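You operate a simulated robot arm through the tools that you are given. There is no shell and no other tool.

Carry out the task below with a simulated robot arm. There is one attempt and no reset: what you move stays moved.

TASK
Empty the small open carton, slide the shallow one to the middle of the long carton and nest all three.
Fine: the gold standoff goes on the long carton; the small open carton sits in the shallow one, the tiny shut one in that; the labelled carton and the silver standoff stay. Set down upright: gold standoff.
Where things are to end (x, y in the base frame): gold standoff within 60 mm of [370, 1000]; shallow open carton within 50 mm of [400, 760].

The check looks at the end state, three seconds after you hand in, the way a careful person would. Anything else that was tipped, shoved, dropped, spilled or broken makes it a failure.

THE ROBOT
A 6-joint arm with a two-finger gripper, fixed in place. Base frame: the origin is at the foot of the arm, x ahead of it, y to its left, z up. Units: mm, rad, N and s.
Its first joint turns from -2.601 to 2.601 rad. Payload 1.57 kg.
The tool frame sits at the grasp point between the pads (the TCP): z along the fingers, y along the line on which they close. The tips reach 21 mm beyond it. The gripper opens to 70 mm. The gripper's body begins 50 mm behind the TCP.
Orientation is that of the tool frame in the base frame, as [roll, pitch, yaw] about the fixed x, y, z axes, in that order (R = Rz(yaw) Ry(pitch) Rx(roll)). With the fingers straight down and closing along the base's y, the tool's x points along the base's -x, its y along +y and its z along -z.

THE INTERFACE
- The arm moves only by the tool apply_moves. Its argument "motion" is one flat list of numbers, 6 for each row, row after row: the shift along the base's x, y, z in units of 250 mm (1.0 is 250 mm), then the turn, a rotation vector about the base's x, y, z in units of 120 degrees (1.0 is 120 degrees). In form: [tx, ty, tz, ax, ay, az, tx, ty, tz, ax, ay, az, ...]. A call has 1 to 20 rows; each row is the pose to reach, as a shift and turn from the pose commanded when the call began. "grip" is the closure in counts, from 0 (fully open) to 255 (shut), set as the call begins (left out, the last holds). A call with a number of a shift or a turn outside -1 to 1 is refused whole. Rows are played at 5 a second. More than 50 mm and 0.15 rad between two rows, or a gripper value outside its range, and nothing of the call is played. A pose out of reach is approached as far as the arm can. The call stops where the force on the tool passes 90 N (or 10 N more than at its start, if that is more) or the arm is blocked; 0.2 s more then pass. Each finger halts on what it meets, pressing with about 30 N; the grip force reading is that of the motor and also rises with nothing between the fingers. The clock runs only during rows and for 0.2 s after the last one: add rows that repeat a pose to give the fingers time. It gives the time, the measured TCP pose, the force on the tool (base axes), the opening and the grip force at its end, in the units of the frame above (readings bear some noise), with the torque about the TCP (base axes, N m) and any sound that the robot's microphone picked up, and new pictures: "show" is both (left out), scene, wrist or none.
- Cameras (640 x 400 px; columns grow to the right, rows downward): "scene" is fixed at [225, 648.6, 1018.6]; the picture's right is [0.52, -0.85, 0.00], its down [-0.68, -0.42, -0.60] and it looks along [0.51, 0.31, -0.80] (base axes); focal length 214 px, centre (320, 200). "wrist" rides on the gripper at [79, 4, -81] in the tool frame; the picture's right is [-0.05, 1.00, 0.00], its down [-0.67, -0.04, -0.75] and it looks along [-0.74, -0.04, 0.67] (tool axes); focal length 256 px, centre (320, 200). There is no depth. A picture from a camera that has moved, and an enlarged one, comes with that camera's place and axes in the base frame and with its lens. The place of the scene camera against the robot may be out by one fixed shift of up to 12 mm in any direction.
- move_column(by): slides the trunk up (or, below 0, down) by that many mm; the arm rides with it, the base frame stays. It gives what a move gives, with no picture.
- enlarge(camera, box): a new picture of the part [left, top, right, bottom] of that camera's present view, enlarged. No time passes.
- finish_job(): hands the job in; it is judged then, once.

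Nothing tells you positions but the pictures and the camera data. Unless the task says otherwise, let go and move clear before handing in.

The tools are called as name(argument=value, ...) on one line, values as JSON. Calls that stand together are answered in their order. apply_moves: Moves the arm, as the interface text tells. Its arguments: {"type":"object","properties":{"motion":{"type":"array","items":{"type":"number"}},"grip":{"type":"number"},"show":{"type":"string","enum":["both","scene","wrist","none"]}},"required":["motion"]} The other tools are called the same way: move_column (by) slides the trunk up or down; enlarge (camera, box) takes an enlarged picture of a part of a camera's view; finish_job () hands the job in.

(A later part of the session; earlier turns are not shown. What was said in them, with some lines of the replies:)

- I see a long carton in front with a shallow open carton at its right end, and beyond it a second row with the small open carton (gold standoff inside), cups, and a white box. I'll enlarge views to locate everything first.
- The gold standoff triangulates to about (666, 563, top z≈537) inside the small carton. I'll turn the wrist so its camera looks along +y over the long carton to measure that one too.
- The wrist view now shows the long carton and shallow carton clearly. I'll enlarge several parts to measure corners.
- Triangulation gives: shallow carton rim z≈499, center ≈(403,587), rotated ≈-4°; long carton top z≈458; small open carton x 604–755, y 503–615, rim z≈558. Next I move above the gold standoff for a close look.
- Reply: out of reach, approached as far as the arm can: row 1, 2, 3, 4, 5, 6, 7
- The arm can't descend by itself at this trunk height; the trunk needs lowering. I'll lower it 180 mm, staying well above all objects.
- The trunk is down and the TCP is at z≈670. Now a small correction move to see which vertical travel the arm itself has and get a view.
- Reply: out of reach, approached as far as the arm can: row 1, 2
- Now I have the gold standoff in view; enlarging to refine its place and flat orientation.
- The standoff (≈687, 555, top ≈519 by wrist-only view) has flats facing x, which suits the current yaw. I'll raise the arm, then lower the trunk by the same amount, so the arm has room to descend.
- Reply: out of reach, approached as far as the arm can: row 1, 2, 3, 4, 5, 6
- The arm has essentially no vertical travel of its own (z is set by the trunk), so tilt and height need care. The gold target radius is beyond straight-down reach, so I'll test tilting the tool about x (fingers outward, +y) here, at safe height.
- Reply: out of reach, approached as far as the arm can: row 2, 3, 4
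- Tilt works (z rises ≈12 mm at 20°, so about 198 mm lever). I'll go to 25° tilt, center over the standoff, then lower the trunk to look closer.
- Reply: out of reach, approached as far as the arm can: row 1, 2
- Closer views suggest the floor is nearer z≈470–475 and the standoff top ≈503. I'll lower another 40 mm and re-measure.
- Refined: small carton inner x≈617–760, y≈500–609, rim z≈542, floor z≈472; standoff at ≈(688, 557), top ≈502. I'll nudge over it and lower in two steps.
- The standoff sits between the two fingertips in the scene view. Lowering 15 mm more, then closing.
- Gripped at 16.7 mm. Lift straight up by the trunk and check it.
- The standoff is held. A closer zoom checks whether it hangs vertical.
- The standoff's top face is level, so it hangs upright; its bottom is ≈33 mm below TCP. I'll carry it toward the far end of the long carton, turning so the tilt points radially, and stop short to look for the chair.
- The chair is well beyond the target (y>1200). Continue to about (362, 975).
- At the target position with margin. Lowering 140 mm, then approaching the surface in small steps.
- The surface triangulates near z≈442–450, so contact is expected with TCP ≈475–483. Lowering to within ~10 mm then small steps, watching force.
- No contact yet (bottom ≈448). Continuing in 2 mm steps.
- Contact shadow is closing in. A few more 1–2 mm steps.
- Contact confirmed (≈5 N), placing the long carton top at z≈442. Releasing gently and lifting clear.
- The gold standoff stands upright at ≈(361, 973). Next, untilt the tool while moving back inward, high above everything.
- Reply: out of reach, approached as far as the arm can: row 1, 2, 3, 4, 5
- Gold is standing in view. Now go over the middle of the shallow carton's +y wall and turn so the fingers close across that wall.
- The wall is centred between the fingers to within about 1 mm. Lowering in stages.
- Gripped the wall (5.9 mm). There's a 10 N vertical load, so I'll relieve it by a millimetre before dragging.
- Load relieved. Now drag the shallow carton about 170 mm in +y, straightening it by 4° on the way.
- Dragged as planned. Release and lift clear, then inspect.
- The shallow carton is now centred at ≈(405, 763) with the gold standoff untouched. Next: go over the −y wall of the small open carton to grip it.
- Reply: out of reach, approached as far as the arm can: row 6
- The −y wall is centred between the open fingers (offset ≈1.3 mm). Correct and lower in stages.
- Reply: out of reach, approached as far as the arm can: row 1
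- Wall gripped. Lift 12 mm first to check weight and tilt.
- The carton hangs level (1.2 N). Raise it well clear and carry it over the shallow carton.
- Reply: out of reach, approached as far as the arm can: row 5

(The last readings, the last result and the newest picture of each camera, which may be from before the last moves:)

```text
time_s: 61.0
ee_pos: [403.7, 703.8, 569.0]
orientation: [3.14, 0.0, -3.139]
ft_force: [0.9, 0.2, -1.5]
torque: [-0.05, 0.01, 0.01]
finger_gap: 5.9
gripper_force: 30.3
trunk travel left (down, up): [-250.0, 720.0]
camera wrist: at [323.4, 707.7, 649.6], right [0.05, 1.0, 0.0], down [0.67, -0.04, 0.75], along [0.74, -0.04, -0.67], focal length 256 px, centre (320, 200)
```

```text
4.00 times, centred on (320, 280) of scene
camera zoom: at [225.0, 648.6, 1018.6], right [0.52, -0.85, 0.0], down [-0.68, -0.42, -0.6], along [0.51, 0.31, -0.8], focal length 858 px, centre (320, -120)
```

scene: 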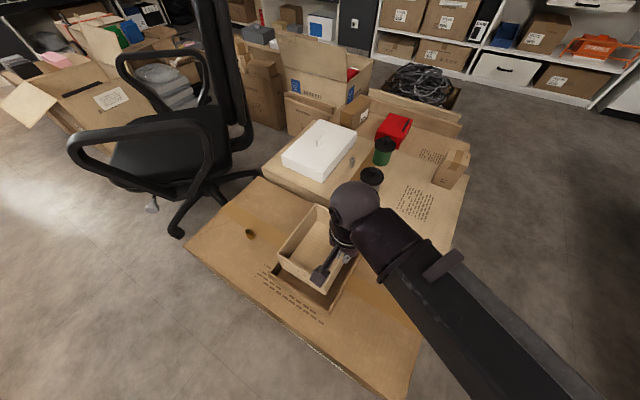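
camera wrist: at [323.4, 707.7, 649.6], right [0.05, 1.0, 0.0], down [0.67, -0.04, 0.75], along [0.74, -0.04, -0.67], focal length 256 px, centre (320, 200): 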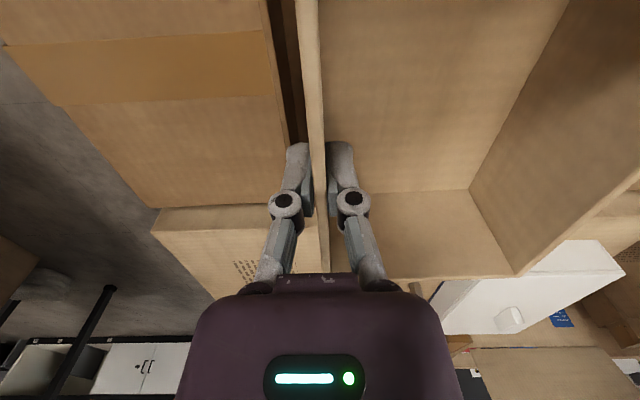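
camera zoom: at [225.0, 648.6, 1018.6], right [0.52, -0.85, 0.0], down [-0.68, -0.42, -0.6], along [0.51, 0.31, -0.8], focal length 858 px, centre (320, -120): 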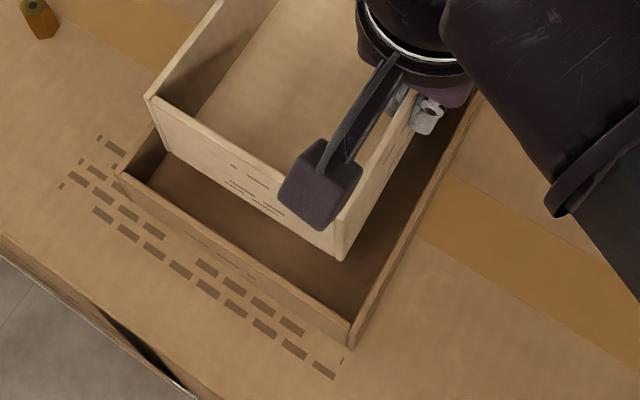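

Relative gaps look good (≈20 mm all around). Nudge +5 mm in x and lower into the shallow carton.

apply_moves(motion=[0.02, 0, 0, 0, 0, 0], show="none")

move_column(by=-45)

move_column(by=-6)

apply_moves(motion=[0, 0, 0, 0, 0, 0])

enlarge(camera="scene", box=[240, 210, 400, 310])

```text
time_s: 61.4
ee_pos: [408.7, 702.2, 569.3]
orientation: [3.139, -0.002, -3.139]
ft_force: [0.6, -0.5, 0.2]
torque: [-0.09, 0.02, 0.0]
finger_gap: 6.0
gripper_force: 29.7
trunk travel left (down, up): [-250.0, 720.0]
```

```text
time_s: 62.2
ee_pos: [407.2, 703.4, 524.7]
orientation: [3.14, 0.0, -3.139]
ft_force: [0.6, -0.4, -1.3]
torque: [-0.09, 0.04, -0.01]
finger_gap: 6.1
gripper_force: 30.2
trunk travel left (down, up): [-205.0, 765.0]
```

```text
time_s: 62.8
ee_pos: [408.3, 704.1, 518.8]
orientation: [3.139, 0.0, -3.139]
ft_force: [0.7, 1.5, -0.6]
torque: [-0.07, 0.0, 0.0]
finger_gap: 6.0
gripper_force: 30.2
trunk travel left (down, up): [-199.0, 771.0]
```

```text
time_s: 63.2
ee_pos: [408.2, 703.8, 518.1]
orientation: [3.141, 0.001, -3.14]
ft_force: [0.5, 0.3, -2.4]
torque: [-0.09, -0.04, 0.02]
finger_gap: 5.9
gripper_force: 30.2
trunk travel left (down, up): [-199.0, 771.0]
camera wrist: at [328.5, 708.1, 598.5], right [0.05, 1.0, 0.0], down [0.67, -0.04, 0.75], along [0.74, -0.04, -0.67], focal length 256 px, centre (320, 200)
```

scene: 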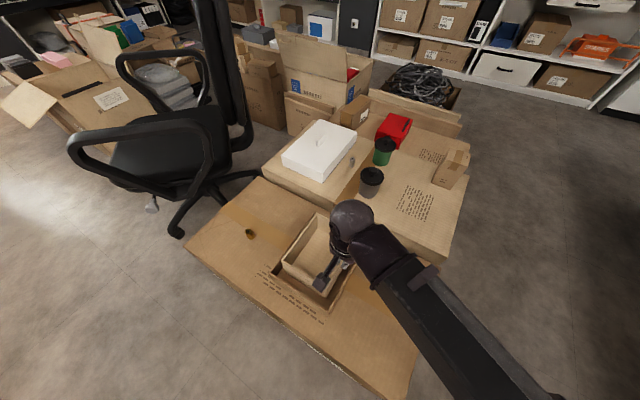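
wrist: 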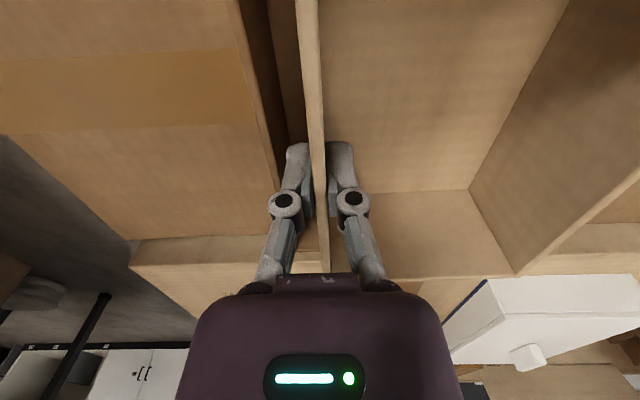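

```text
4.00 times, centred on (320, 260) of scene
camera zoom: at [225.0, 648.6, 1018.6], right [0.52, -0.85, 0.0], down [-0.68, -0.42, -0.6], along [0.51, 0.31, -0.8], focal length 858 px, centre (320, -40)
```

zoom: 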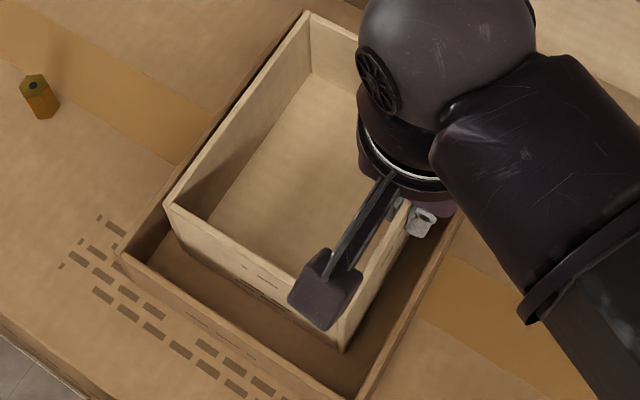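

Carton is inside the shallow one, just above its floor. Stepping down to contact.

move_column(by=-4)

move_column(by=-2)

move_column(by=-1.5)

```text
time_s: 63.7
ee_pos: [408.6, 703.5, 514.9]
orientation: [3.14, 0.0, -3.141]
ft_force: [-0.1, -0.1, -0.5]
torque: [0.0, -0.05, 0.01]
finger_gap: 6.0
gripper_force: 30.3
trunk travel left (down, up): [-195.0, 775.0]
```

```text
time_s: 64.2
ee_pos: [408.4, 703.1, 512.3]
orientation: [3.139, 0.001, -3.141]
ft_force: [1.0, 0.2, 8.0]
torque: [0.01, 0.03, -0.02]
finger_gap: 5.9
gripper_force: 30.2
trunk travel left (down, up): [-193.0, 777.0]
```

```text
time_s: 64.8
ee_pos: [408.3, 702.8, 512.4]
orientation: [3.139, 0.002, 3.141]
ft_force: [3.7, 1.2, 26.9]
torque: [0.04, 0.23, 0.03]
finger_gap: 6.2
gripper_force: 30.2
trunk travel left (down, up): [-192.0, 778.0]
```

Seated (contact force). Relieve a millimetre, release, and lift away.

move_column(by=1.5)

apply_moves(motion=[0, 0, 0, 0, 0, 0, 0, 0, 0, 0, 0, 0, 0, 0, 0, 0, 0, 0], grip=130, show="wrist")

move_column(by=150)

apply_moves(motion=[0, 0, 0, 0, 0, 0])

```text
time_s: 65.3
ee_pos: [408.4, 703.8, 513.0]
orientation: [3.141, 0.004, -3.14]
ft_force: [2.8, 1.5, 10.2]
torque: [0.0, -0.3, -0.02]
finger_gap: 6.0
gripper_force: 30.0
trunk travel left (down, up): [-193.0, 777.0]
```

```text
time_s: 66.1
ee_pos: [408.0, 703.0, 512.5]
orientation: [3.141, 0.0, -3.141]
ft_force: [-2.0, 0.9, 2.1]
torque: [-0.02, 0.05, -0.07]
finger_gap: 35.7
gripper_force: 0.0
trunk travel left (down, up): [-193.0, 777.0]
camera wrist: at [328.2, 707.9, 592.8], right [0.05, 1.0, 0.0], down [0.67, -0.04, 0.75], along [0.74, -0.04, -0.67], focal length 256 px, centre (320, 200)
```

wrist: 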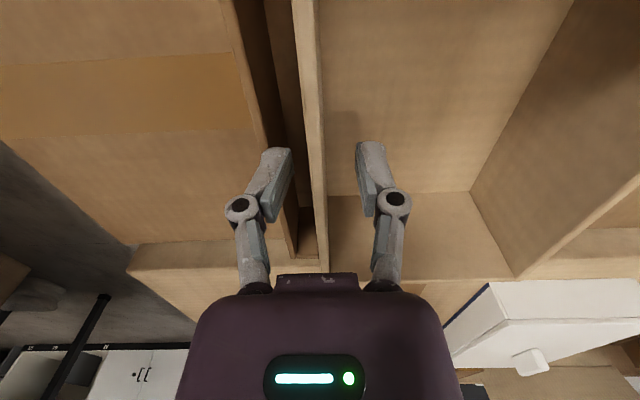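

```text
time_s: 67.8
ee_pos: [408.6, 703.3, 662.1]
orientation: [3.139, 0.001, -3.141]
ft_force: [0.5, 0.2, 0.2]
torque: [-0.04, -0.01, 0.01]
finger_gap: 34.3
gripper_force: 0.0
trunk travel left (down, up): [-343.0, 627.0]
```

```text
time_s: 68.2
ee_pos: [408.2, 703.1, 662.6]
orientation: [3.14, 0.001, -3.139]
ft_force: [-0.2, -0.3, -0.6]
torque: [0.01, 0.01, -0.03]
finger_gap: 34.2
gripper_force: 0.1
trunk travel left (down, up): [-343.0, 627.0]
camera wrist: at [328.4, 708.0, 742.6], right [0.05, 1.0, 0.0], down [0.67, -0.04, 0.75], along [0.74, -0.04, -0.67], focal length 256 px, centre (320, 200)
```

scene: 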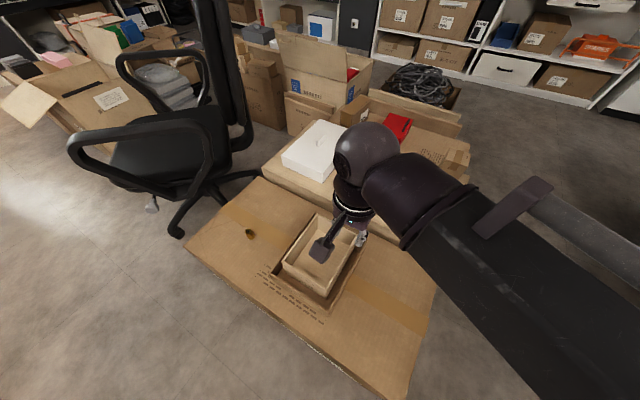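
wrist: 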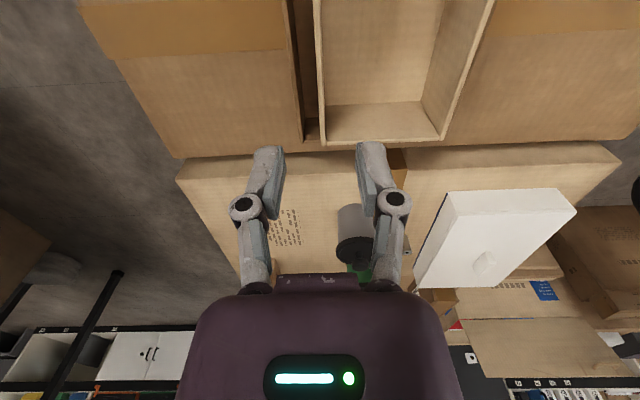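

All nested so far. The tiny shut carton is at about x 829–893, y 518–580, top z≈571 (≈62 mm wide in y), slightly beyond straight-down reach, so I'll approach it tilted ~20° toward +x.

apply_moves(motion=[0.143, -0.049, 0, 0, 0, 0, 0.286, -0.099, 0, 0, 0, 0, 0.429, -0.148, 0, 0, 0, 0, 0.572, -0.197, 0, 0, 0, 0, 0.715, -0.246, 0, 0, 0, 0, 0.858, -0.296, 0, 0, 0, 0, 1.0, -0.345, 0, 0, 0, 0], grip=0, show="none")

apply_moves(motion=[0.12, -0.054, 0, 0, -0.0333, 0, 0.24, -0.108, 0, 0, -0.0667, 0, 0.36, -0.162, 0, 0, -0.1, 0, 0.48, -0.216, 0, 0, -0.1333, 0, 0.6, -0.27, 0, 0, -0.1667, 0, 0.6, -0.27, 0, 0, -0.1667, 0])

enlarge(camera="wrist", box=[200, 0, 440, 150])

enlarge(camera="scene", box=[390, 110, 550, 210])

```text
time_s: 69.8
ee_pos: [658.7, 615.3, 661.5]
orientation: [-3.141, 0.0, -3.139]
ft_force: [-0.6, 0.2, 0.4]
torque: [0.02, 0.0, -0.01]
finger_gap: 70.0
gripper_force: 0.0
trunk travel left (down, up): [-343.0, 627.0]
```

```text
time_s: 71.2
ee_pos: [807.3, 549.8, 673.9]
orientation: [3.141, 0.352, -3.139]
ft_force: [0.3, 0.3, 0.2]
torque: [-0.02, 0.0, 0.02]
finger_gap: 70.0
gripper_force: 0.1
out of reach, approached as far as the arm can: row 3, 4, 5, 6
trunk travel left (down, up): [-343.0, 627.0]
camera wrist: at [703.7, 553.7, 721.8], right [0.05, 1.0, 0.02], down [0.37, -0.04, 0.93], along [0.93, -0.04, -0.37], focal length 256 px, centre (320, 200)
```

scene: 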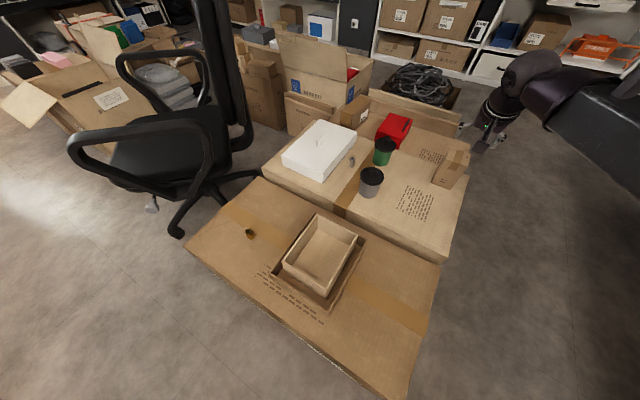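
wrist: 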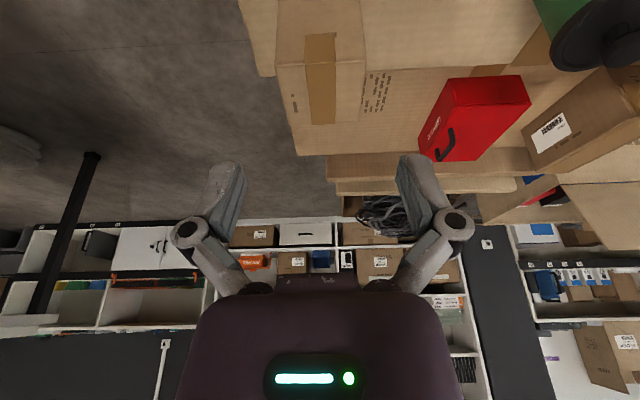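

```text
2.67 times, centred on (320, 75) of wrist
camera zoom: at [703.7, 553.7, 721.8], right [0.05, 1.0, 0.02], down [0.37, -0.04, 0.93], along [0.93, -0.04, -0.37], focal length 683 px, centre (320, 533)
```

zoom: 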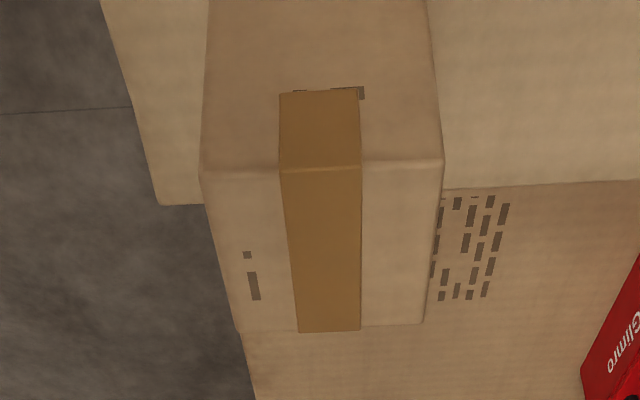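

```text
4.00 times, centred on (470, 160) of scene
camera zoom: at [225.0, 648.6, 1018.6], right [0.52, -0.85, 0.0], down [-0.68, -0.42, -0.6], along [0.51, 0.31, -0.8], focal length 858 px, centre (-280, 360)
```

zoom: 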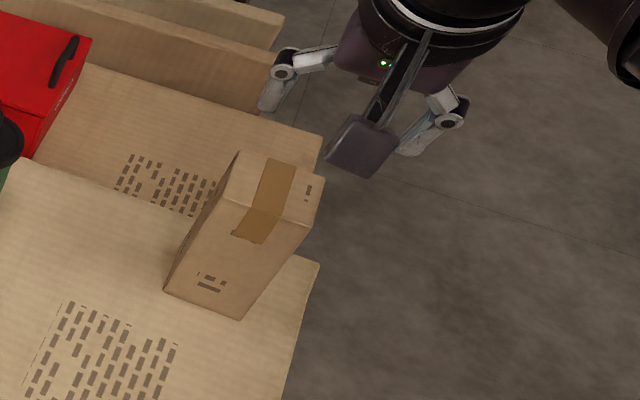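

Measured: box x 830–893, y 520–582, aligned with the axes. Move over it and lower to just above its top for a final alignment check.

apply_moves(motion=[0.1, 0.0025, 0, 0, 0, 0, 0.2, 0.005, 0, 0, 0, 0, 0.2, 0.005, 0, 0, 0, 0], show="none")

move_column(by=-70)

apply_moves(motion=[0, 0, 0, 0, 0, 0])

enlarge(camera="wrist", box=[180, 60, 460, 235])

enlarge(camera="scene", box=[400, 120, 520, 195])

```text
time_s: 72.0
ee_pos: [856.5, 550.9, 673.1]
orientation: [-3.14, 0.349, -3.139]
ft_force: [0.6, 0.0, -0.3]
torque: [0.01, 0.03, -0.01]
finger_gap: 70.1
gripper_force: 0.0
trunk travel left (down, up): [-343.0, 627.0]
```

```text
time_s: 73.1
ee_pos: [857.1, 551.2, 603.5]
orientation: [3.141, 0.35, -3.14]
ft_force: [0.2, -0.1, -0.4]
torque: [-0.02, 0.01, -0.02]
finger_gap: 69.9
gripper_force: 0.2
trunk travel left (down, up): [-273.0, 697.0]
```

```text
time_s: 73.5
ee_pos: [857.1, 551.4, 603.8]
orientation: [3.141, 0.35, -3.141]
ft_force: [-0.1, -0.6, 0.5]
torque: [0.01, -0.03, -0.01]
finger_gap: 70.1
gripper_force: 0.0
trunk travel left (down, up): [-273.0, 697.0]
camera wrist: at [753.7, 555.3, 651.8], right [0.05, 1.0, 0.02], down [0.37, -0.04, 0.93], along [0.93, -0.04, -0.37], focal length 256 px, centre (320, 200)
```

scene: 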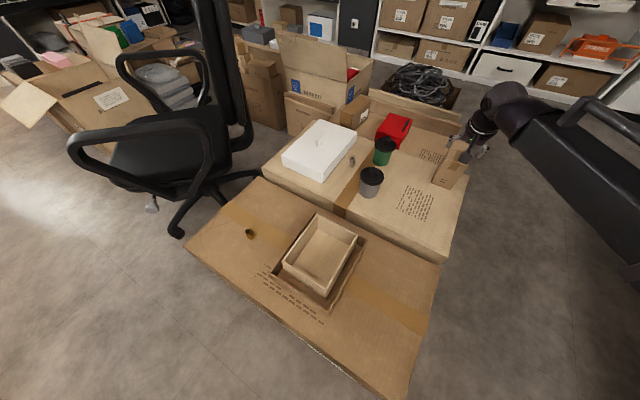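
wrist: 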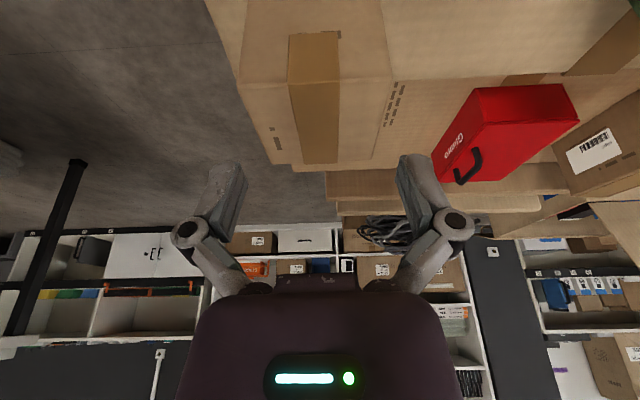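

```text
2.29 times, centred on (320, 148) of wrist
camera zoom: at [753.7, 555.3, 651.8], right [0.05, 1.0, 0.02], down [0.37, -0.04, 0.93], along [0.93, -0.04, -0.37], focal length 585 px, centre (320, 320)
```

zoom: 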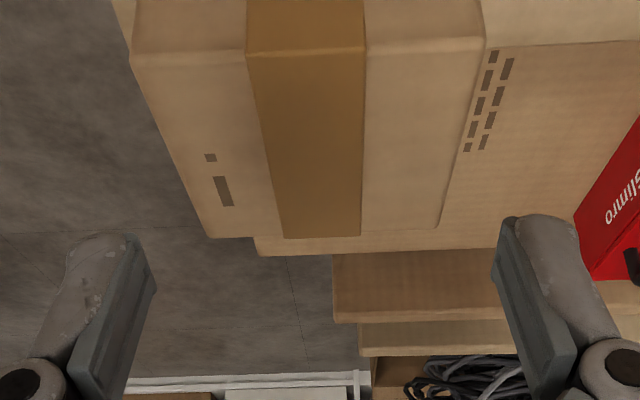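

```text
5.33 times, centred on (460, 158) of scene
camera zoom: at [225.0, 648.6, 1018.6], right [0.52, -0.85, 0.0], down [-0.68, -0.42, -0.6], along [0.51, 0.31, -0.8], focal length 1144 px, centre (-427, 427)
```

zoom: 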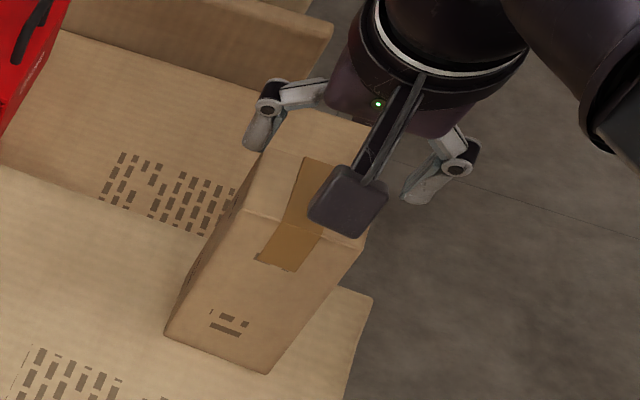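

Alignment consistent: box y 520–581.7, centre 550.6, margins ≈4 mm per finger. Tiny correction, then lower carefully around it.

apply_moves(motion=[0.008, -0.0025, 0, 0, 0, 0], show="none")

move_column(by=-18)

apply_moves(motion=[0, 0, 0, 0, 0, 0])

enlarge(camera="wrist", box=[180, 60, 460, 235])

enlarge(camera="scene", box=[400, 120, 520, 195])

```text
time_s: 73.9
ee_pos: [858.8, 549.4, 602.4]
orientation: [-3.141, 0.349, -3.139]
ft_force: [-0.2, 0.1, 0.1]
torque: [0.0, 0.03, 0.0]
finger_gap: 70.2
gripper_force: 0.0
trunk travel left (down, up): [-273.0, 697.0]
```

```text
time_s: 74.5
ee_pos: [858.4, 550.7, 584.7]
orientation: [3.141, 0.35, -3.141]
ft_force: [-0.9, 0.4, 0.3]
torque: [0.01, 0.0, 0.01]
finger_gap: 70.0
gripper_force: 0.1
trunk travel left (down, up): [-255.0, 715.0]
```

```text
time_s: 75.0
ee_pos: [859.2, 550.1, 585.2]
orientation: [-3.141, 0.349, -3.14]
ft_force: [0.4, 0.1, 0.4]
torque: [-0.01, 0.0, 0.02]
finger_gap: 69.7
gripper_force: 0.0
trunk travel left (down, up): [-255.0, 715.0]
camera wrist: at [755.8, 554.4, 633.8], right [0.05, 1.0, 0.02], down [0.37, -0.04, 0.93], along [0.93, -0.04, -0.37], focal length 256 px, centre (320, 200)
```

scene: 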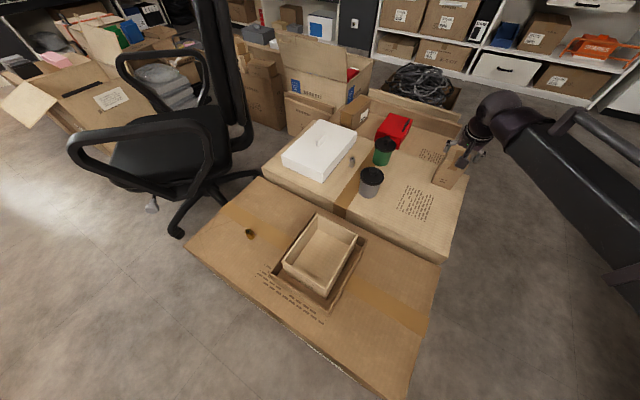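
wrist: 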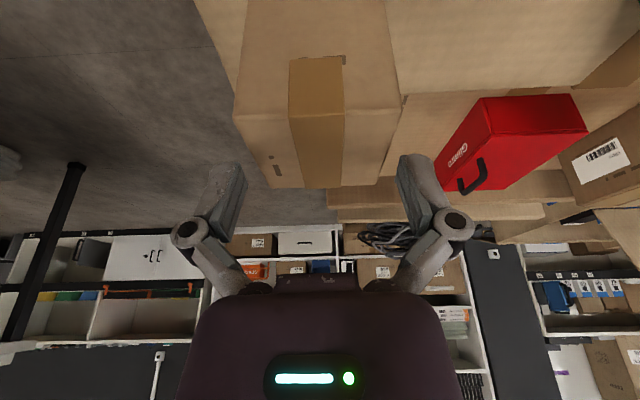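

```text
2.29 times, centred on (320, 148) of wrist
camera zoom: at [755.8, 554.4, 633.8], right [0.05, 1.0, 0.02], down [0.37, -0.04, 0.93], along [0.93, -0.04, -0.37], focal length 585 px, centre (320, 320)
```

zoom: 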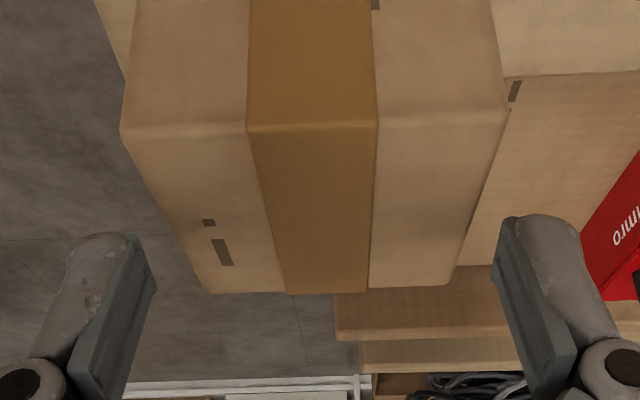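

```text
5.33 times, centred on (460, 158) of scene
camera zoom: at [225.0, 648.6, 1018.6], right [0.52, -0.85, 0.0], down [-0.68, -0.42, -0.6], along [0.51, 0.31, -0.8], focal length 1144 px, centre (-427, 427)
```

zoom: 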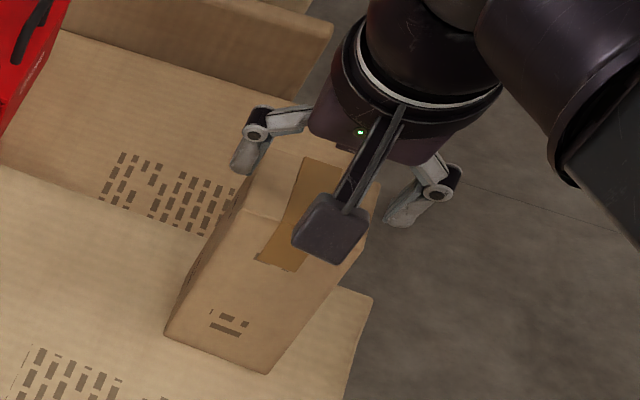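

Fingertips are entering on both sides without contact. Continue down to grip height.

move_column(by=-20)

move_column(by=-18)

apply_moves(motion=[0, 0, 0, 0, 0, 0, 0, 0, 0, 0, 0, 0, 0, 0, 0, 0, 0, 0], grip=255)

enlarge(camera="scene", box=[400, 120, 520, 195])

```text
time_s: 75.6
ee_pos: [858.2, 550.8, 565.5]
orientation: [3.141, 0.347, -3.139]
ft_force: [0.1, -0.1, 0.6]
torque: [0.01, -0.03, -0.01]
finger_gap: 70.0
gripper_force: 0.0
trunk travel left (down, up): [-235.0, 735.0]
```

```text
time_s: 76.3
ee_pos: [858.1, 550.1, 547.3]
orientation: [3.14, 0.349, -3.14]
ft_force: [0.7, -0.2, -0.5]
torque: [0.01, 0.04, 0.01]
finger_gap: 69.7
gripper_force: 0.1
trunk travel left (down, up): [-217.0, 753.0]
```

```text
time_s: 77.1
ee_pos: [858.4, 549.9, 547.6]
orientation: [3.14, 0.349, -3.141]
ft_force: [-1.9, 1.2, 1.8]
torque: [0.18, 0.07, 0.01]
finger_gap: 64.6
gripper_force: 30.6
trunk travel left (down, up): [-217.0, 753.0]
camera wrist: at [755.5, 554.3, 596.1], right [0.05, 1.0, 0.02], down [0.37, -0.04, 0.93], along [0.93, -0.04, -0.37], focal length 256 px, centre (320, 200)
```

scene: 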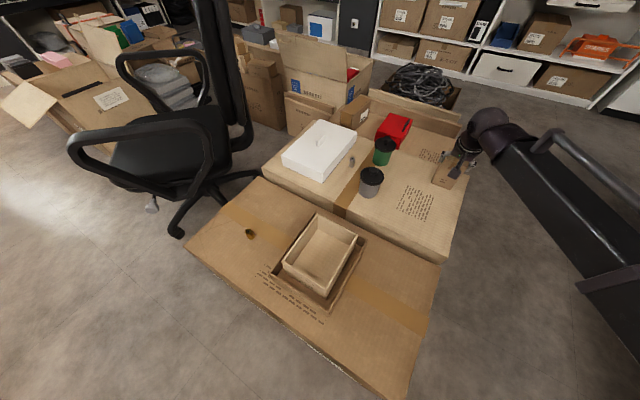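
wrist: 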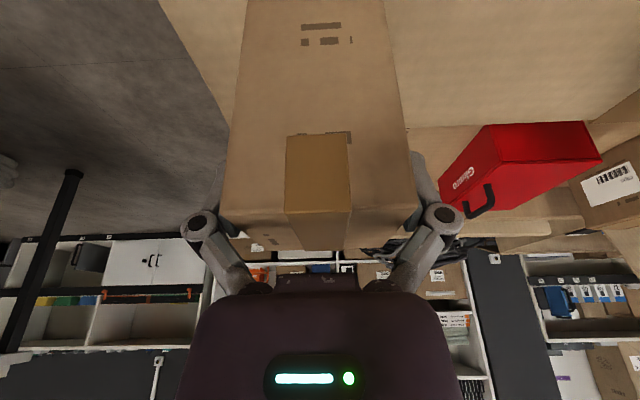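

```text
5.33 times, centred on (460, 158) of scene
camera zoom: at [225.0, 648.6, 1018.6], right [0.52, -0.85, 0.0], down [-0.68, -0.42, -0.6], along [0.51, 0.31, -0.8], focal length 1144 px, centre (-427, 427)
```

zoom: 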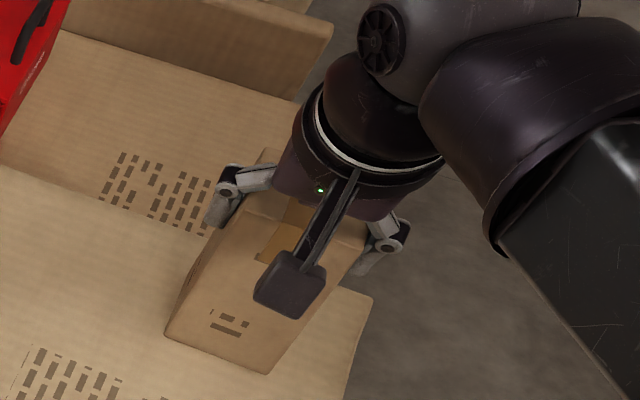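

Gripped at 64.6 mm. Lift slightly to check.

move_column(by=12)

apply_moves(motion=[0, 0, 0, 0, 0, 0], show="scene")

enlarge(camera="scene", box=[400, 120, 520, 195])

```text
time_s: 77.7
ee_pos: [859.4, 549.2, 558.3]
orientation: [-3.141, 0.348, -3.138]
ft_force: [-0.5, 1.0, -2.1]
torque: [-0.02, 0.01, 0.0]
finger_gap: 64.4
gripper_force: 29.8
trunk travel left (down, up): [-229.0, 741.0]
```

```text
time_s: 78.1
ee_pos: [857.9, 549.9, 559.9]
orientation: [-3.141, 0.349, -3.139]
ft_force: [-0.3, 0.1, -1.3]
torque: [0.02, 0.01, 0.0]
finger_gap: 64.7
gripper_force: 30.1
trunk travel left (down, up): [-229.0, 741.0]
```

scene: 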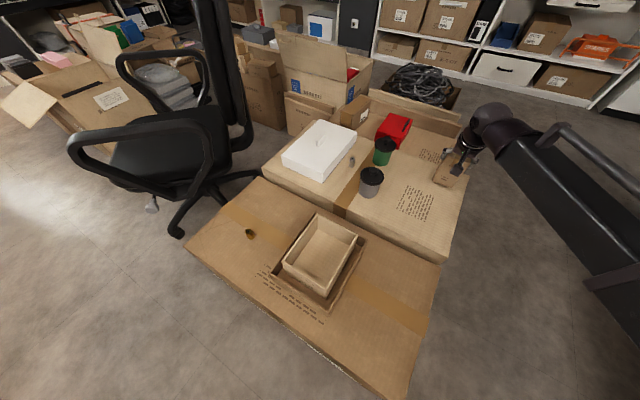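

```text
5.33 times, centred on (460, 158) of scene
camera zoom: at [225.0, 648.6, 1018.6], right [0.52, -0.85, 0.0], down [-0.68, -0.42, -0.6], along [0.51, 0.31, -0.8], focal length 1144 px, centre (-427, 427)
```

zoom: 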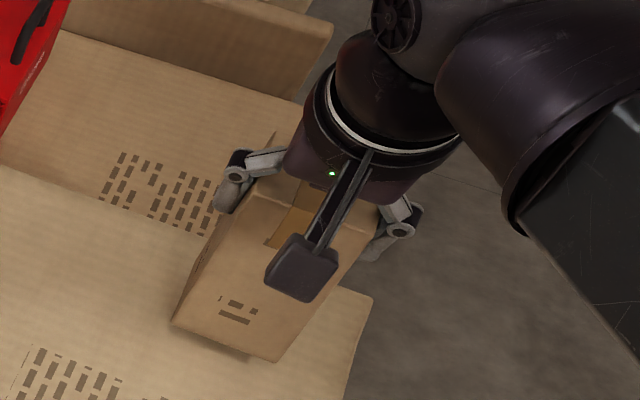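

Lifts cleanly and upright. Raise it high and carry it over the nested cartons.

move_column(by=150)

apply_moves(motion=[-0.125, 0.0586, 0, 0, 0, 0, -0.25, 0.1173, 0, 0, 0, 0, -0.375, 0.1759, 0, 0, 0, 0, -0.5, 0.2345, 0, 0, 0, 0, -0.625, 0.2931, 0, 0, 0, 0, -0.75, 0.3518, 0, 0, 0, 0, -0.875, 0.4104, 0, 0, 0, 0, -1.0, 0.469, 0, 0, 0, 0], show="none")

apply_moves(motion=[-0.1154, 0.0541, 0, 0, 0, 0, -0.2309, 0.1083, 0, 0, 0, 0, -0.3463, 0.1624, 0, 0, 0, 0, -0.4617, 0.2166, 0, 0, 0, 0, -0.5771, 0.2707, 0, 0, 0, 0, -0.6926, 0.3249, 0, 0, 0, 0, -0.808, 0.379, 0, 0, 0, 0, -0.808, 0.379, 0, 0, 0, 0])

```text
time_s: 79.8
ee_pos: [858.9, 549.5, 708.9]
orientation: [-3.141, 0.349, -3.141]
ft_force: [0.2, -0.2, -2.1]
torque: [0.0, 0.01, -0.01]
finger_gap: 64.6
gripper_force: 30.4
trunk travel left (down, up): [-379.0, 591.0]
```

```text
time_s: 81.6
ee_pos: [608.0, 667.8, 709.3]
orientation: [3.141, 0.351, -3.139]
ft_force: [0.2, -0.5, -2.5]
torque: [0.03, 0.05, 0.02]
finger_gap: 64.5
gripper_force: 30.4
trunk travel left (down, up): [-379.0, 591.0]
```

```text
time_s: 83.4
ee_pos: [408.5, 760.7, 709.5]
orientation: [3.142, 0.35, -3.139]
ft_force: [0.2, -0.5, -1.3]
torque: [-0.01, -0.02, -0.01]
finger_gap: 64.8
gripper_force: 29.7
trunk travel left (down, up): [-379.0, 591.0]
camera wrist: at [304.9, 765.3, 757.6], right [0.05, 1.0, 0.02], down [0.37, -0.04, 0.93], along [0.93, -0.04, -0.37], focal length 256 px, centre (320, 200)
```

scene: 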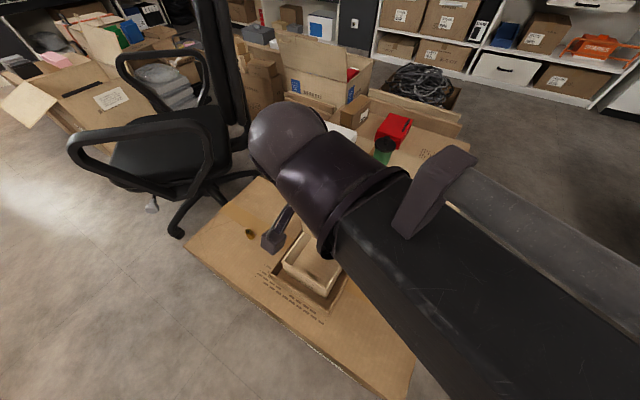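
wrist: 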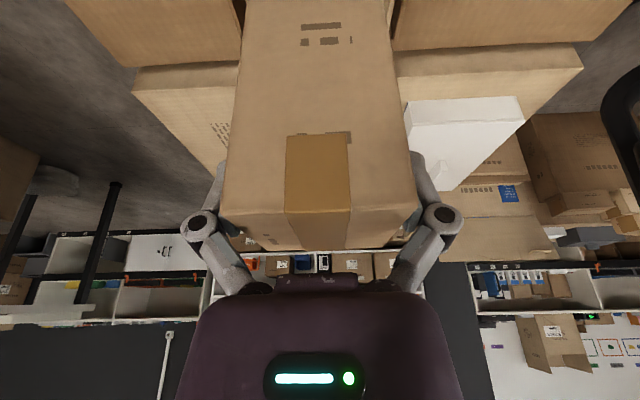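

move_column(by=-90)

apply_moves(motion=[0, 0, 0, 0, 0, 0])

enlarge(camera="scene", box=[240, 190, 400, 290])

enlarge(camera="wrist", box=[160, 0, 480, 200])

```text
time_s: 84.7
ee_pos: [407.9, 760.3, 618.3]
orientation: [-3.141, 0.35, 3.141]
ft_force: [0.7, 0.5, -1.4]
torque: [-0.01, -0.01, 0.0]
finger_gap: 64.8
gripper_force: 30.1
trunk travel left (down, up): [-289.0, 681.0]
```

```text
time_s: 85.1
ee_pos: [407.6, 760.2, 620.3]
orientation: [3.141, 0.353, -3.138]
ft_force: [-0.6, -0.1, -2.5]
torque: [0.0, 0.03, -0.01]
finger_gap: 64.3
gripper_force: 29.8
trunk travel left (down, up): [-289.0, 681.0]
camera wrist: at [305.3, 765.1, 667.7], right [0.05, 1.0, 0.02], down [0.37, -0.04, 0.93], along [0.93, -0.04, -0.37], focal length 256 px, centre (320, 200)
```

scene: 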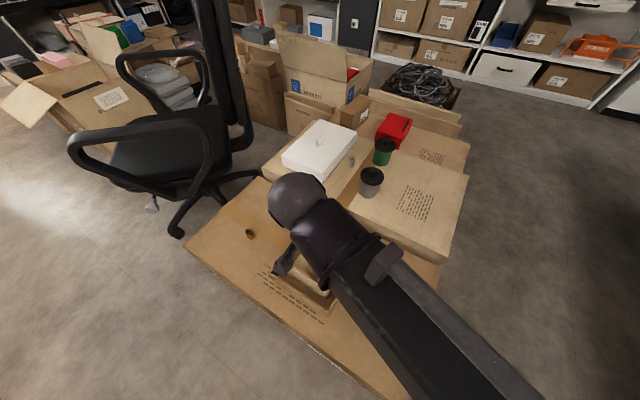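
wrist: 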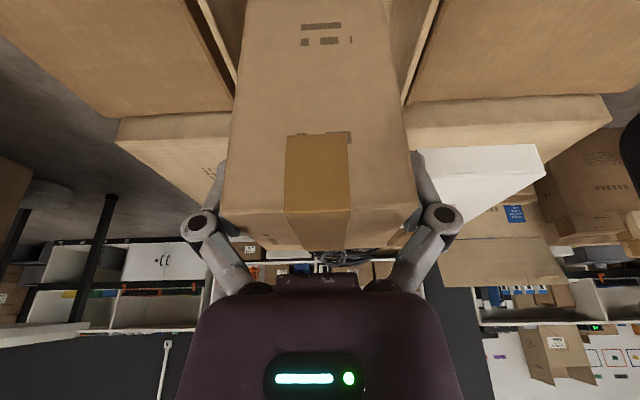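

```text
4.00 times, centred on (320, 240) of scene
camera zoom: at [225.0, 648.6, 1018.6], right [0.52, -0.85, 0.0], down [-0.68, -0.42, -0.6], along [0.51, 0.31, -0.8], focal length 858 px, centre (320, 40)
```

zoom: 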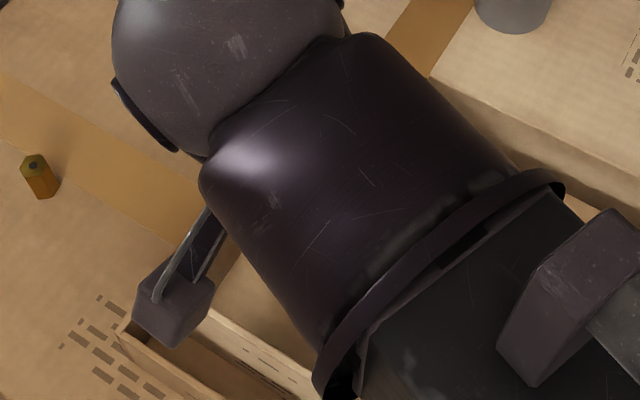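

```text
2.00 times, centred on (320, 100) of wrist
camera zoom: at [305.3, 765.1, 667.7], right [0.05, 1.0, 0.02], down [0.37, -0.04, 0.93], along [0.93, -0.04, -0.37], focal length 512 px, centre (320, 400)
```

zoom: 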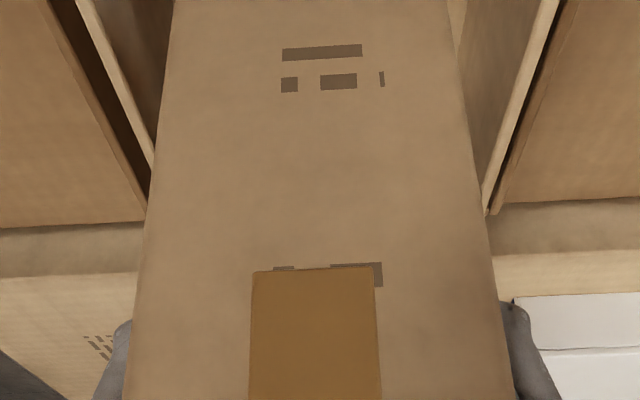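

Both side walls of the small carton are visible either side of the box; centre is ≈3 mm further +y. Correct and lower in steps.

apply_moves(motion=[-0.004, 0.012, 0, 0, 0, 0], show="none")

move_column(by=-60)

apply_moves(motion=[0, 0, 0, 0, 0, 0])

move_column(by=-18)

move_column(by=-4)

```text
time_s: 85.5
ee_pos: [406.5, 764.2, 620.4]
orientation: [3.141, 0.352, -3.139]
ft_force: [-0.5, -0.4, -1.4]
torque: [-0.01, 0.0, 0.04]
finger_gap: 64.4
gripper_force: 30.8
trunk travel left (down, up): [-289.0, 681.0]
```

```text
time_s: 86.5
ee_pos: [407.3, 763.8, 560.4]
orientation: [-3.141, 0.35, -3.139]
ft_force: [0.5, 0.8, -1.5]
torque: [0.02, 0.01, -0.01]
finger_gap: 64.6
gripper_force: 30.0
trunk travel left (down, up): [-229.0, 741.0]
```

```text
time_s: 86.9
ee_pos: [406.5, 764.2, 560.1]
orientation: [-3.14, 0.351, -3.141]
ft_force: [-0.6, 1.1, -2.6]
torque: [0.0, 0.02, 0.02]
finger_gap: 64.4
gripper_force: 29.8
trunk travel left (down, up): [-229.0, 741.0]
camera wrist: at [304.1, 768.5, 607.7], right [0.05, 1.0, 0.02], down [0.37, -0.04, 0.93], along [0.93, -0.04, -0.37], focal length 256 px, centre (320, 200)
```

scene: 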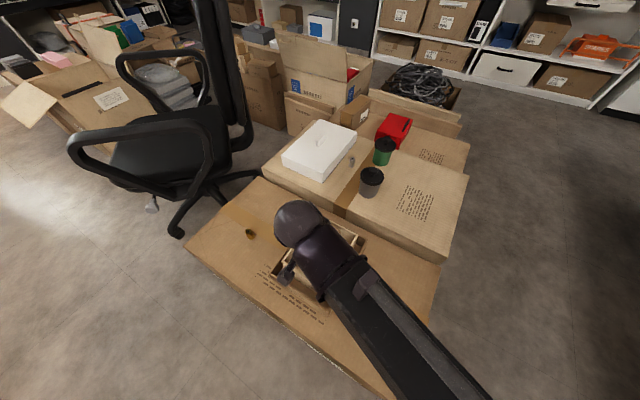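
wrist: 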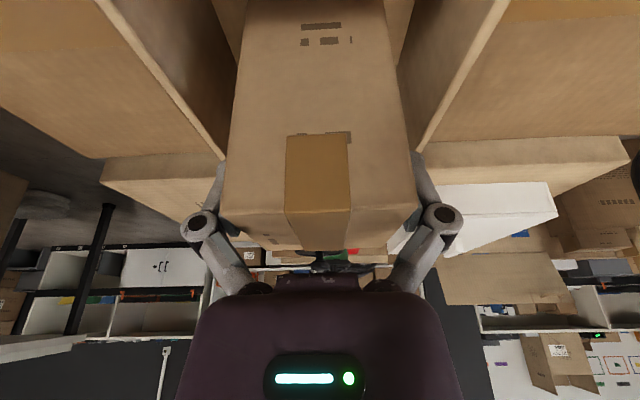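

```text
time_s: 87.5
ee_pos: [407.0, 763.0, 541.8]
orientation: [-3.141, 0.351, -3.141]
ft_force: [0.1, 0.3, -1.9]
torque: [0.0, 0.01, 0.01]
finger_gap: 64.5
gripper_force: 30.1
trunk travel left (down, up): [-211.0, 759.0]
```

```text
time_s: 88.0
ee_pos: [406.2, 763.9, 537.3]
orientation: [3.141, 0.35, -3.139]
ft_force: [0.3, 0.6, 3.8]
torque: [0.16, 0.0, 0.0]
finger_gap: 64.8
gripper_force: 30.2
trunk travel left (down, up): [-207.0, 763.0]
```

Contact at about the expected height. Checking the view before release.

apply_moves(motion=[0, 0, 0, 0, 0, 0])

enlarge(camera="wrist", box=[160, 0, 480, 200])

enlarge(camera="scene", box=[260, 200, 380, 275])

```text
time_s: 88.5
ee_pos: [407.1, 764.3, 537.0]
orientation: [3.139, 0.351, -3.14]
ft_force: [0.6, 0.7, 3.0]
torque: [0.15, 0.01, -0.08]
finger_gap: 64.7
gripper_force: 30.2
trunk travel left (down, up): [-207.0, 763.0]
camera wrist: at [304.1, 768.4, 586.0], right [0.05, 1.0, 0.02], down [0.37, -0.04, 0.93], along [0.93, -0.04, -0.37], focal length 256 px, centre (320, 200)
```

scene: 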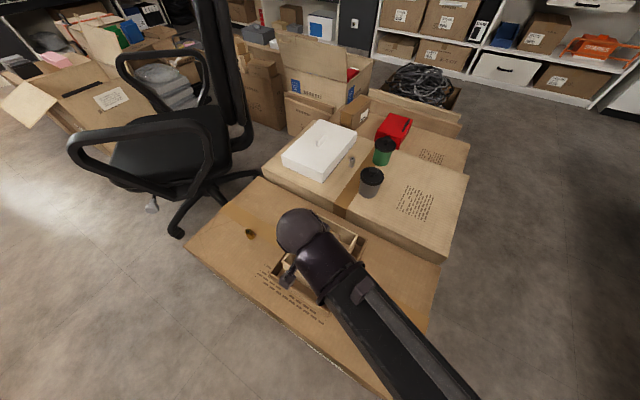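
wrist: 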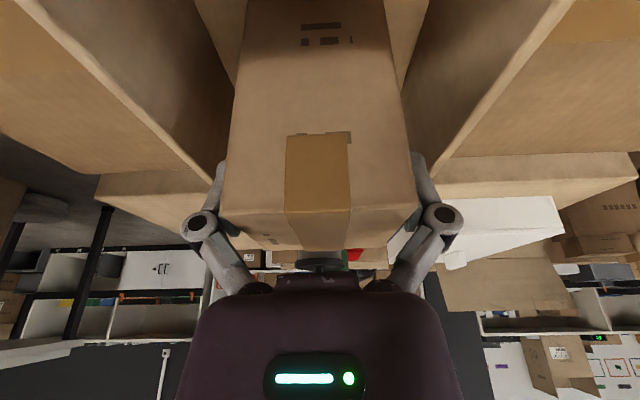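

```text
2.00 times, centred on (320, 100) of wrist
camera zoom: at [304.1, 768.4, 586.0], right [0.05, 1.0, 0.02], down [0.37, -0.04, 0.93], along [0.93, -0.04, -0.37], focal length 512 px, centre (320, 400)
```

zoom: 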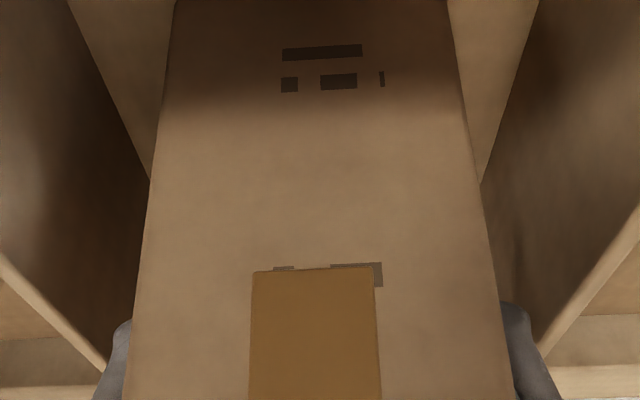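

```text
5.33 times, centred on (320, 238) of scene
camera zoom: at [225.0, 648.6, 1018.6], right [0.52, -0.85, 0.0], down [-0.68, -0.42, -0.6], along [0.51, 0.31, -0.8], focal length 1144 px, centre (320, 0)
```

zoom: 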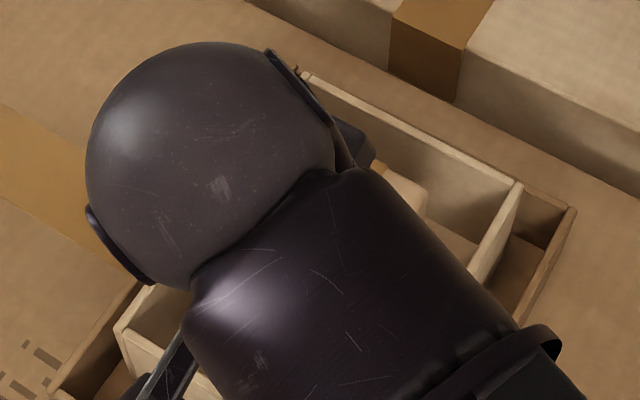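

Box rests on the small carton's floor, clear of its walls. Release and lift straight up.

apply_moves(motion=[0, 0, 0, 0, 0, 0, 0, 0, 0, 0, 0, 0, 0, 0, 0, 0, 0, 0], grip=0, show="wrist")

move_column(by=15)

apply_moves(motion=[0, 0, 0, 0, 0, 0], show="wrist")

```text
time_s: 89.2
ee_pos: [406.8, 764.5, 537.5]
orientation: [3.141, 0.352, -3.14]
ft_force: [-0.9, 0.1, 0.4]
torque: [0.02, 0.02, 0.0]
finger_gap: 70.2
gripper_force: 0.0
trunk travel left (down, up): [-207.0, 763.0]
camera wrist: at [304.1, 768.4, 585.8], right [0.05, 1.0, 0.02], down [0.37, -0.04, 0.93], along [0.93, -0.04, -0.37], focal length 256 px, centre (320, 200)
```

wrist: 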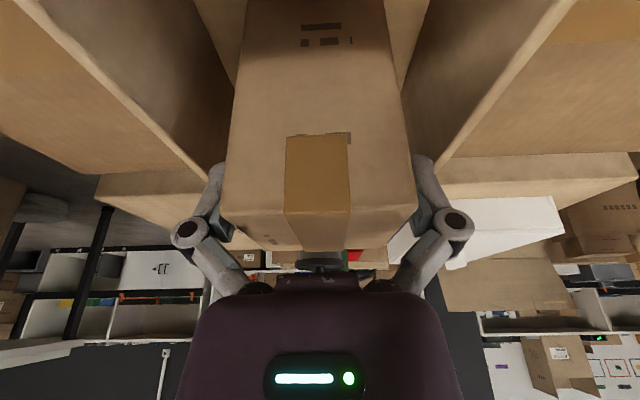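

```text
time_s: 89.9
ee_pos: [406.0, 763.7, 552.4]
orientation: [-3.142, 0.35, -3.141]
ft_force: [-0.1, 0.5, 0.1]
torque: [0.0, 0.0, -0.02]
finger_gap: 69.8
gripper_force: 0.0
trunk travel left (down, up): [-222.0, 748.0]
```

```text
time_s: 90.3
ee_pos: [407.0, 764.0, 553.4]
orientation: [3.14, 0.351, -3.138]
ft_force: [0.2, 1.2, -0.5]
torque: [-0.02, 0.02, -0.01]
finger_gap: 70.0
gripper_force: 0.1
trunk travel left (down, up): [-222.0, 748.0]
camera wrist: at [304.1, 768.4, 600.8], right [0.05, 1.0, 0.02], down [0.37, -0.04, 0.93], along [0.93, -0.04, -0.37], focal length 256 px, centre (320, 200)
```

wrist: 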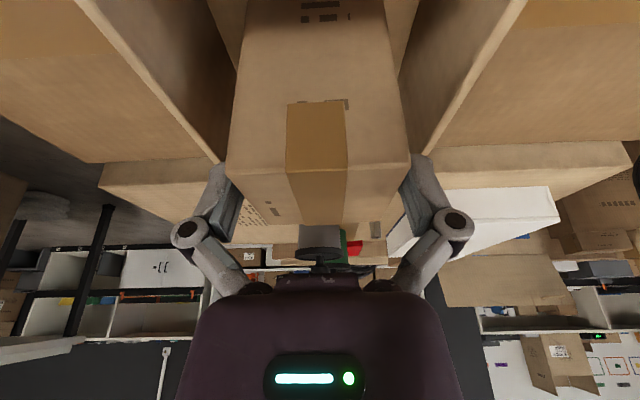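

The box stays put while the fingers come up. Raise fully, then move the arm aside for a final inspection.

move_column(by=160)

apply_moves(motion=[0.1, -0.14, 0, 0, 0, 0, 0.2, -0.28, 0, 0, 0, 0, 0.3, -0.42, 0, 0, 0, 0, 0.4, -0.56, 0, 0, 0, 0, 0.5, -0.7, 0, 0, 0, 0, 0.6, -0.84, 0, 0, 0, 0, 0.7, -0.98, 0, 0, 0, 0])

enlarge(camera="scene", box=[220, 190, 400, 302])

enlarge(camera="scene", box=[260, 90, 480, 228])

```text
time_s: 92.1
ee_pos: [406.8, 764.3, 711.7]
orientation: [3.141, 0.351, -3.139]
ft_force: [-0.8, -0.5, -0.3]
torque: [-0.01, -0.03, 0.01]
finger_gap: 70.0
gripper_force: 0.1
trunk travel left (down, up): [-382.0, 588.0]
```

```text
time_s: 93.7
ee_pos: [584.0, 520.6, 712.8]
orientation: [3.138, 0.352, -3.139]
ft_force: [0.1, 0.3, -0.5]
torque: [-0.02, 0.0, -0.03]
finger_gap: 70.2
gripper_force: 0.0
trunk travel left (down, up): [-382.0, 588.0]
camera wrist: at [480.9, 525.2, 760.8], right [0.05, 1.0, 0.02], down [0.37, -0.04, 0.93], along [0.93, -0.04, -0.37], focal length 256 px, centre (320, 200)
```

scene: 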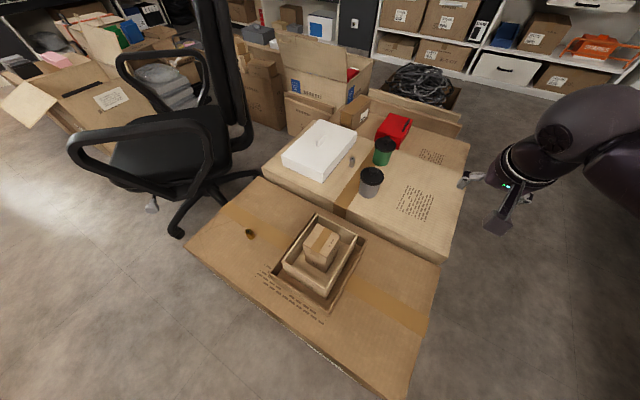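
wrist: 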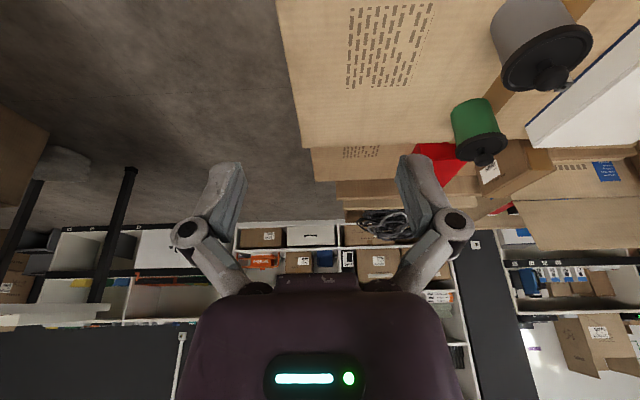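

```text
3.56 times, centred on (310, 246) of scene
camera zoom: at [225.0, 648.6, 1018.6], right [0.52, -0.85, 0.0], down [-0.68, -0.42, -0.6], along [0.51, 0.31, -0.8], focal length 763 px, centre (356, 36)
```

zoom: 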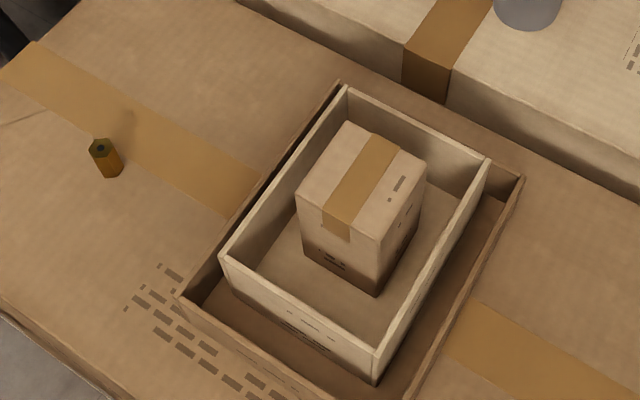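

```text
2.90 times, centred on (370, 159) of scene
camera zoom: at [225.0, 648.6, 1018.6], right [0.52, -0.85, 0.0], down [-0.68, -0.42, -0.6], along [0.51, 0.31, -0.8], focal length 622 px, centre (175, 319)
```

zoom: 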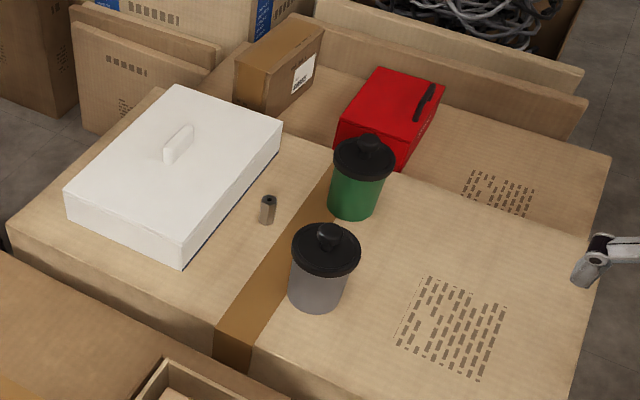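

The final view shows everything where it should be:
- The gold standoff is upright at about (361, 973).
- The shallow carton is centred at about (401, 763), with the small open carton inside it and the tiny shut one inside that.
- The silver standoff, the labelled carton, the cups and the boxes look untouched.

The arm is clear, so I'm handing in.

finish_job()

```text
The job is handed in.
```

The job is done and handed in; the result of the check hasn't come back. In the last pictures before hand-in:

- **Gold standoff:** upright on the long carton at about (361, 973), roughly 28 mm from its target.
- **Shallow carton:** slid to about (401, 763), roughly 4 mm from its target. I straightened it by about 4° on the way.
- **Nesting:** the emptied small open carton sits level inside the shallow one. The tiny shut carton stands upright inside that.
- **Everything else:** I moved nothing else. The labelled carton, silver standoff, cups, red box and white box look undisturbed.

The gripper is open and the arm is clear of everything.
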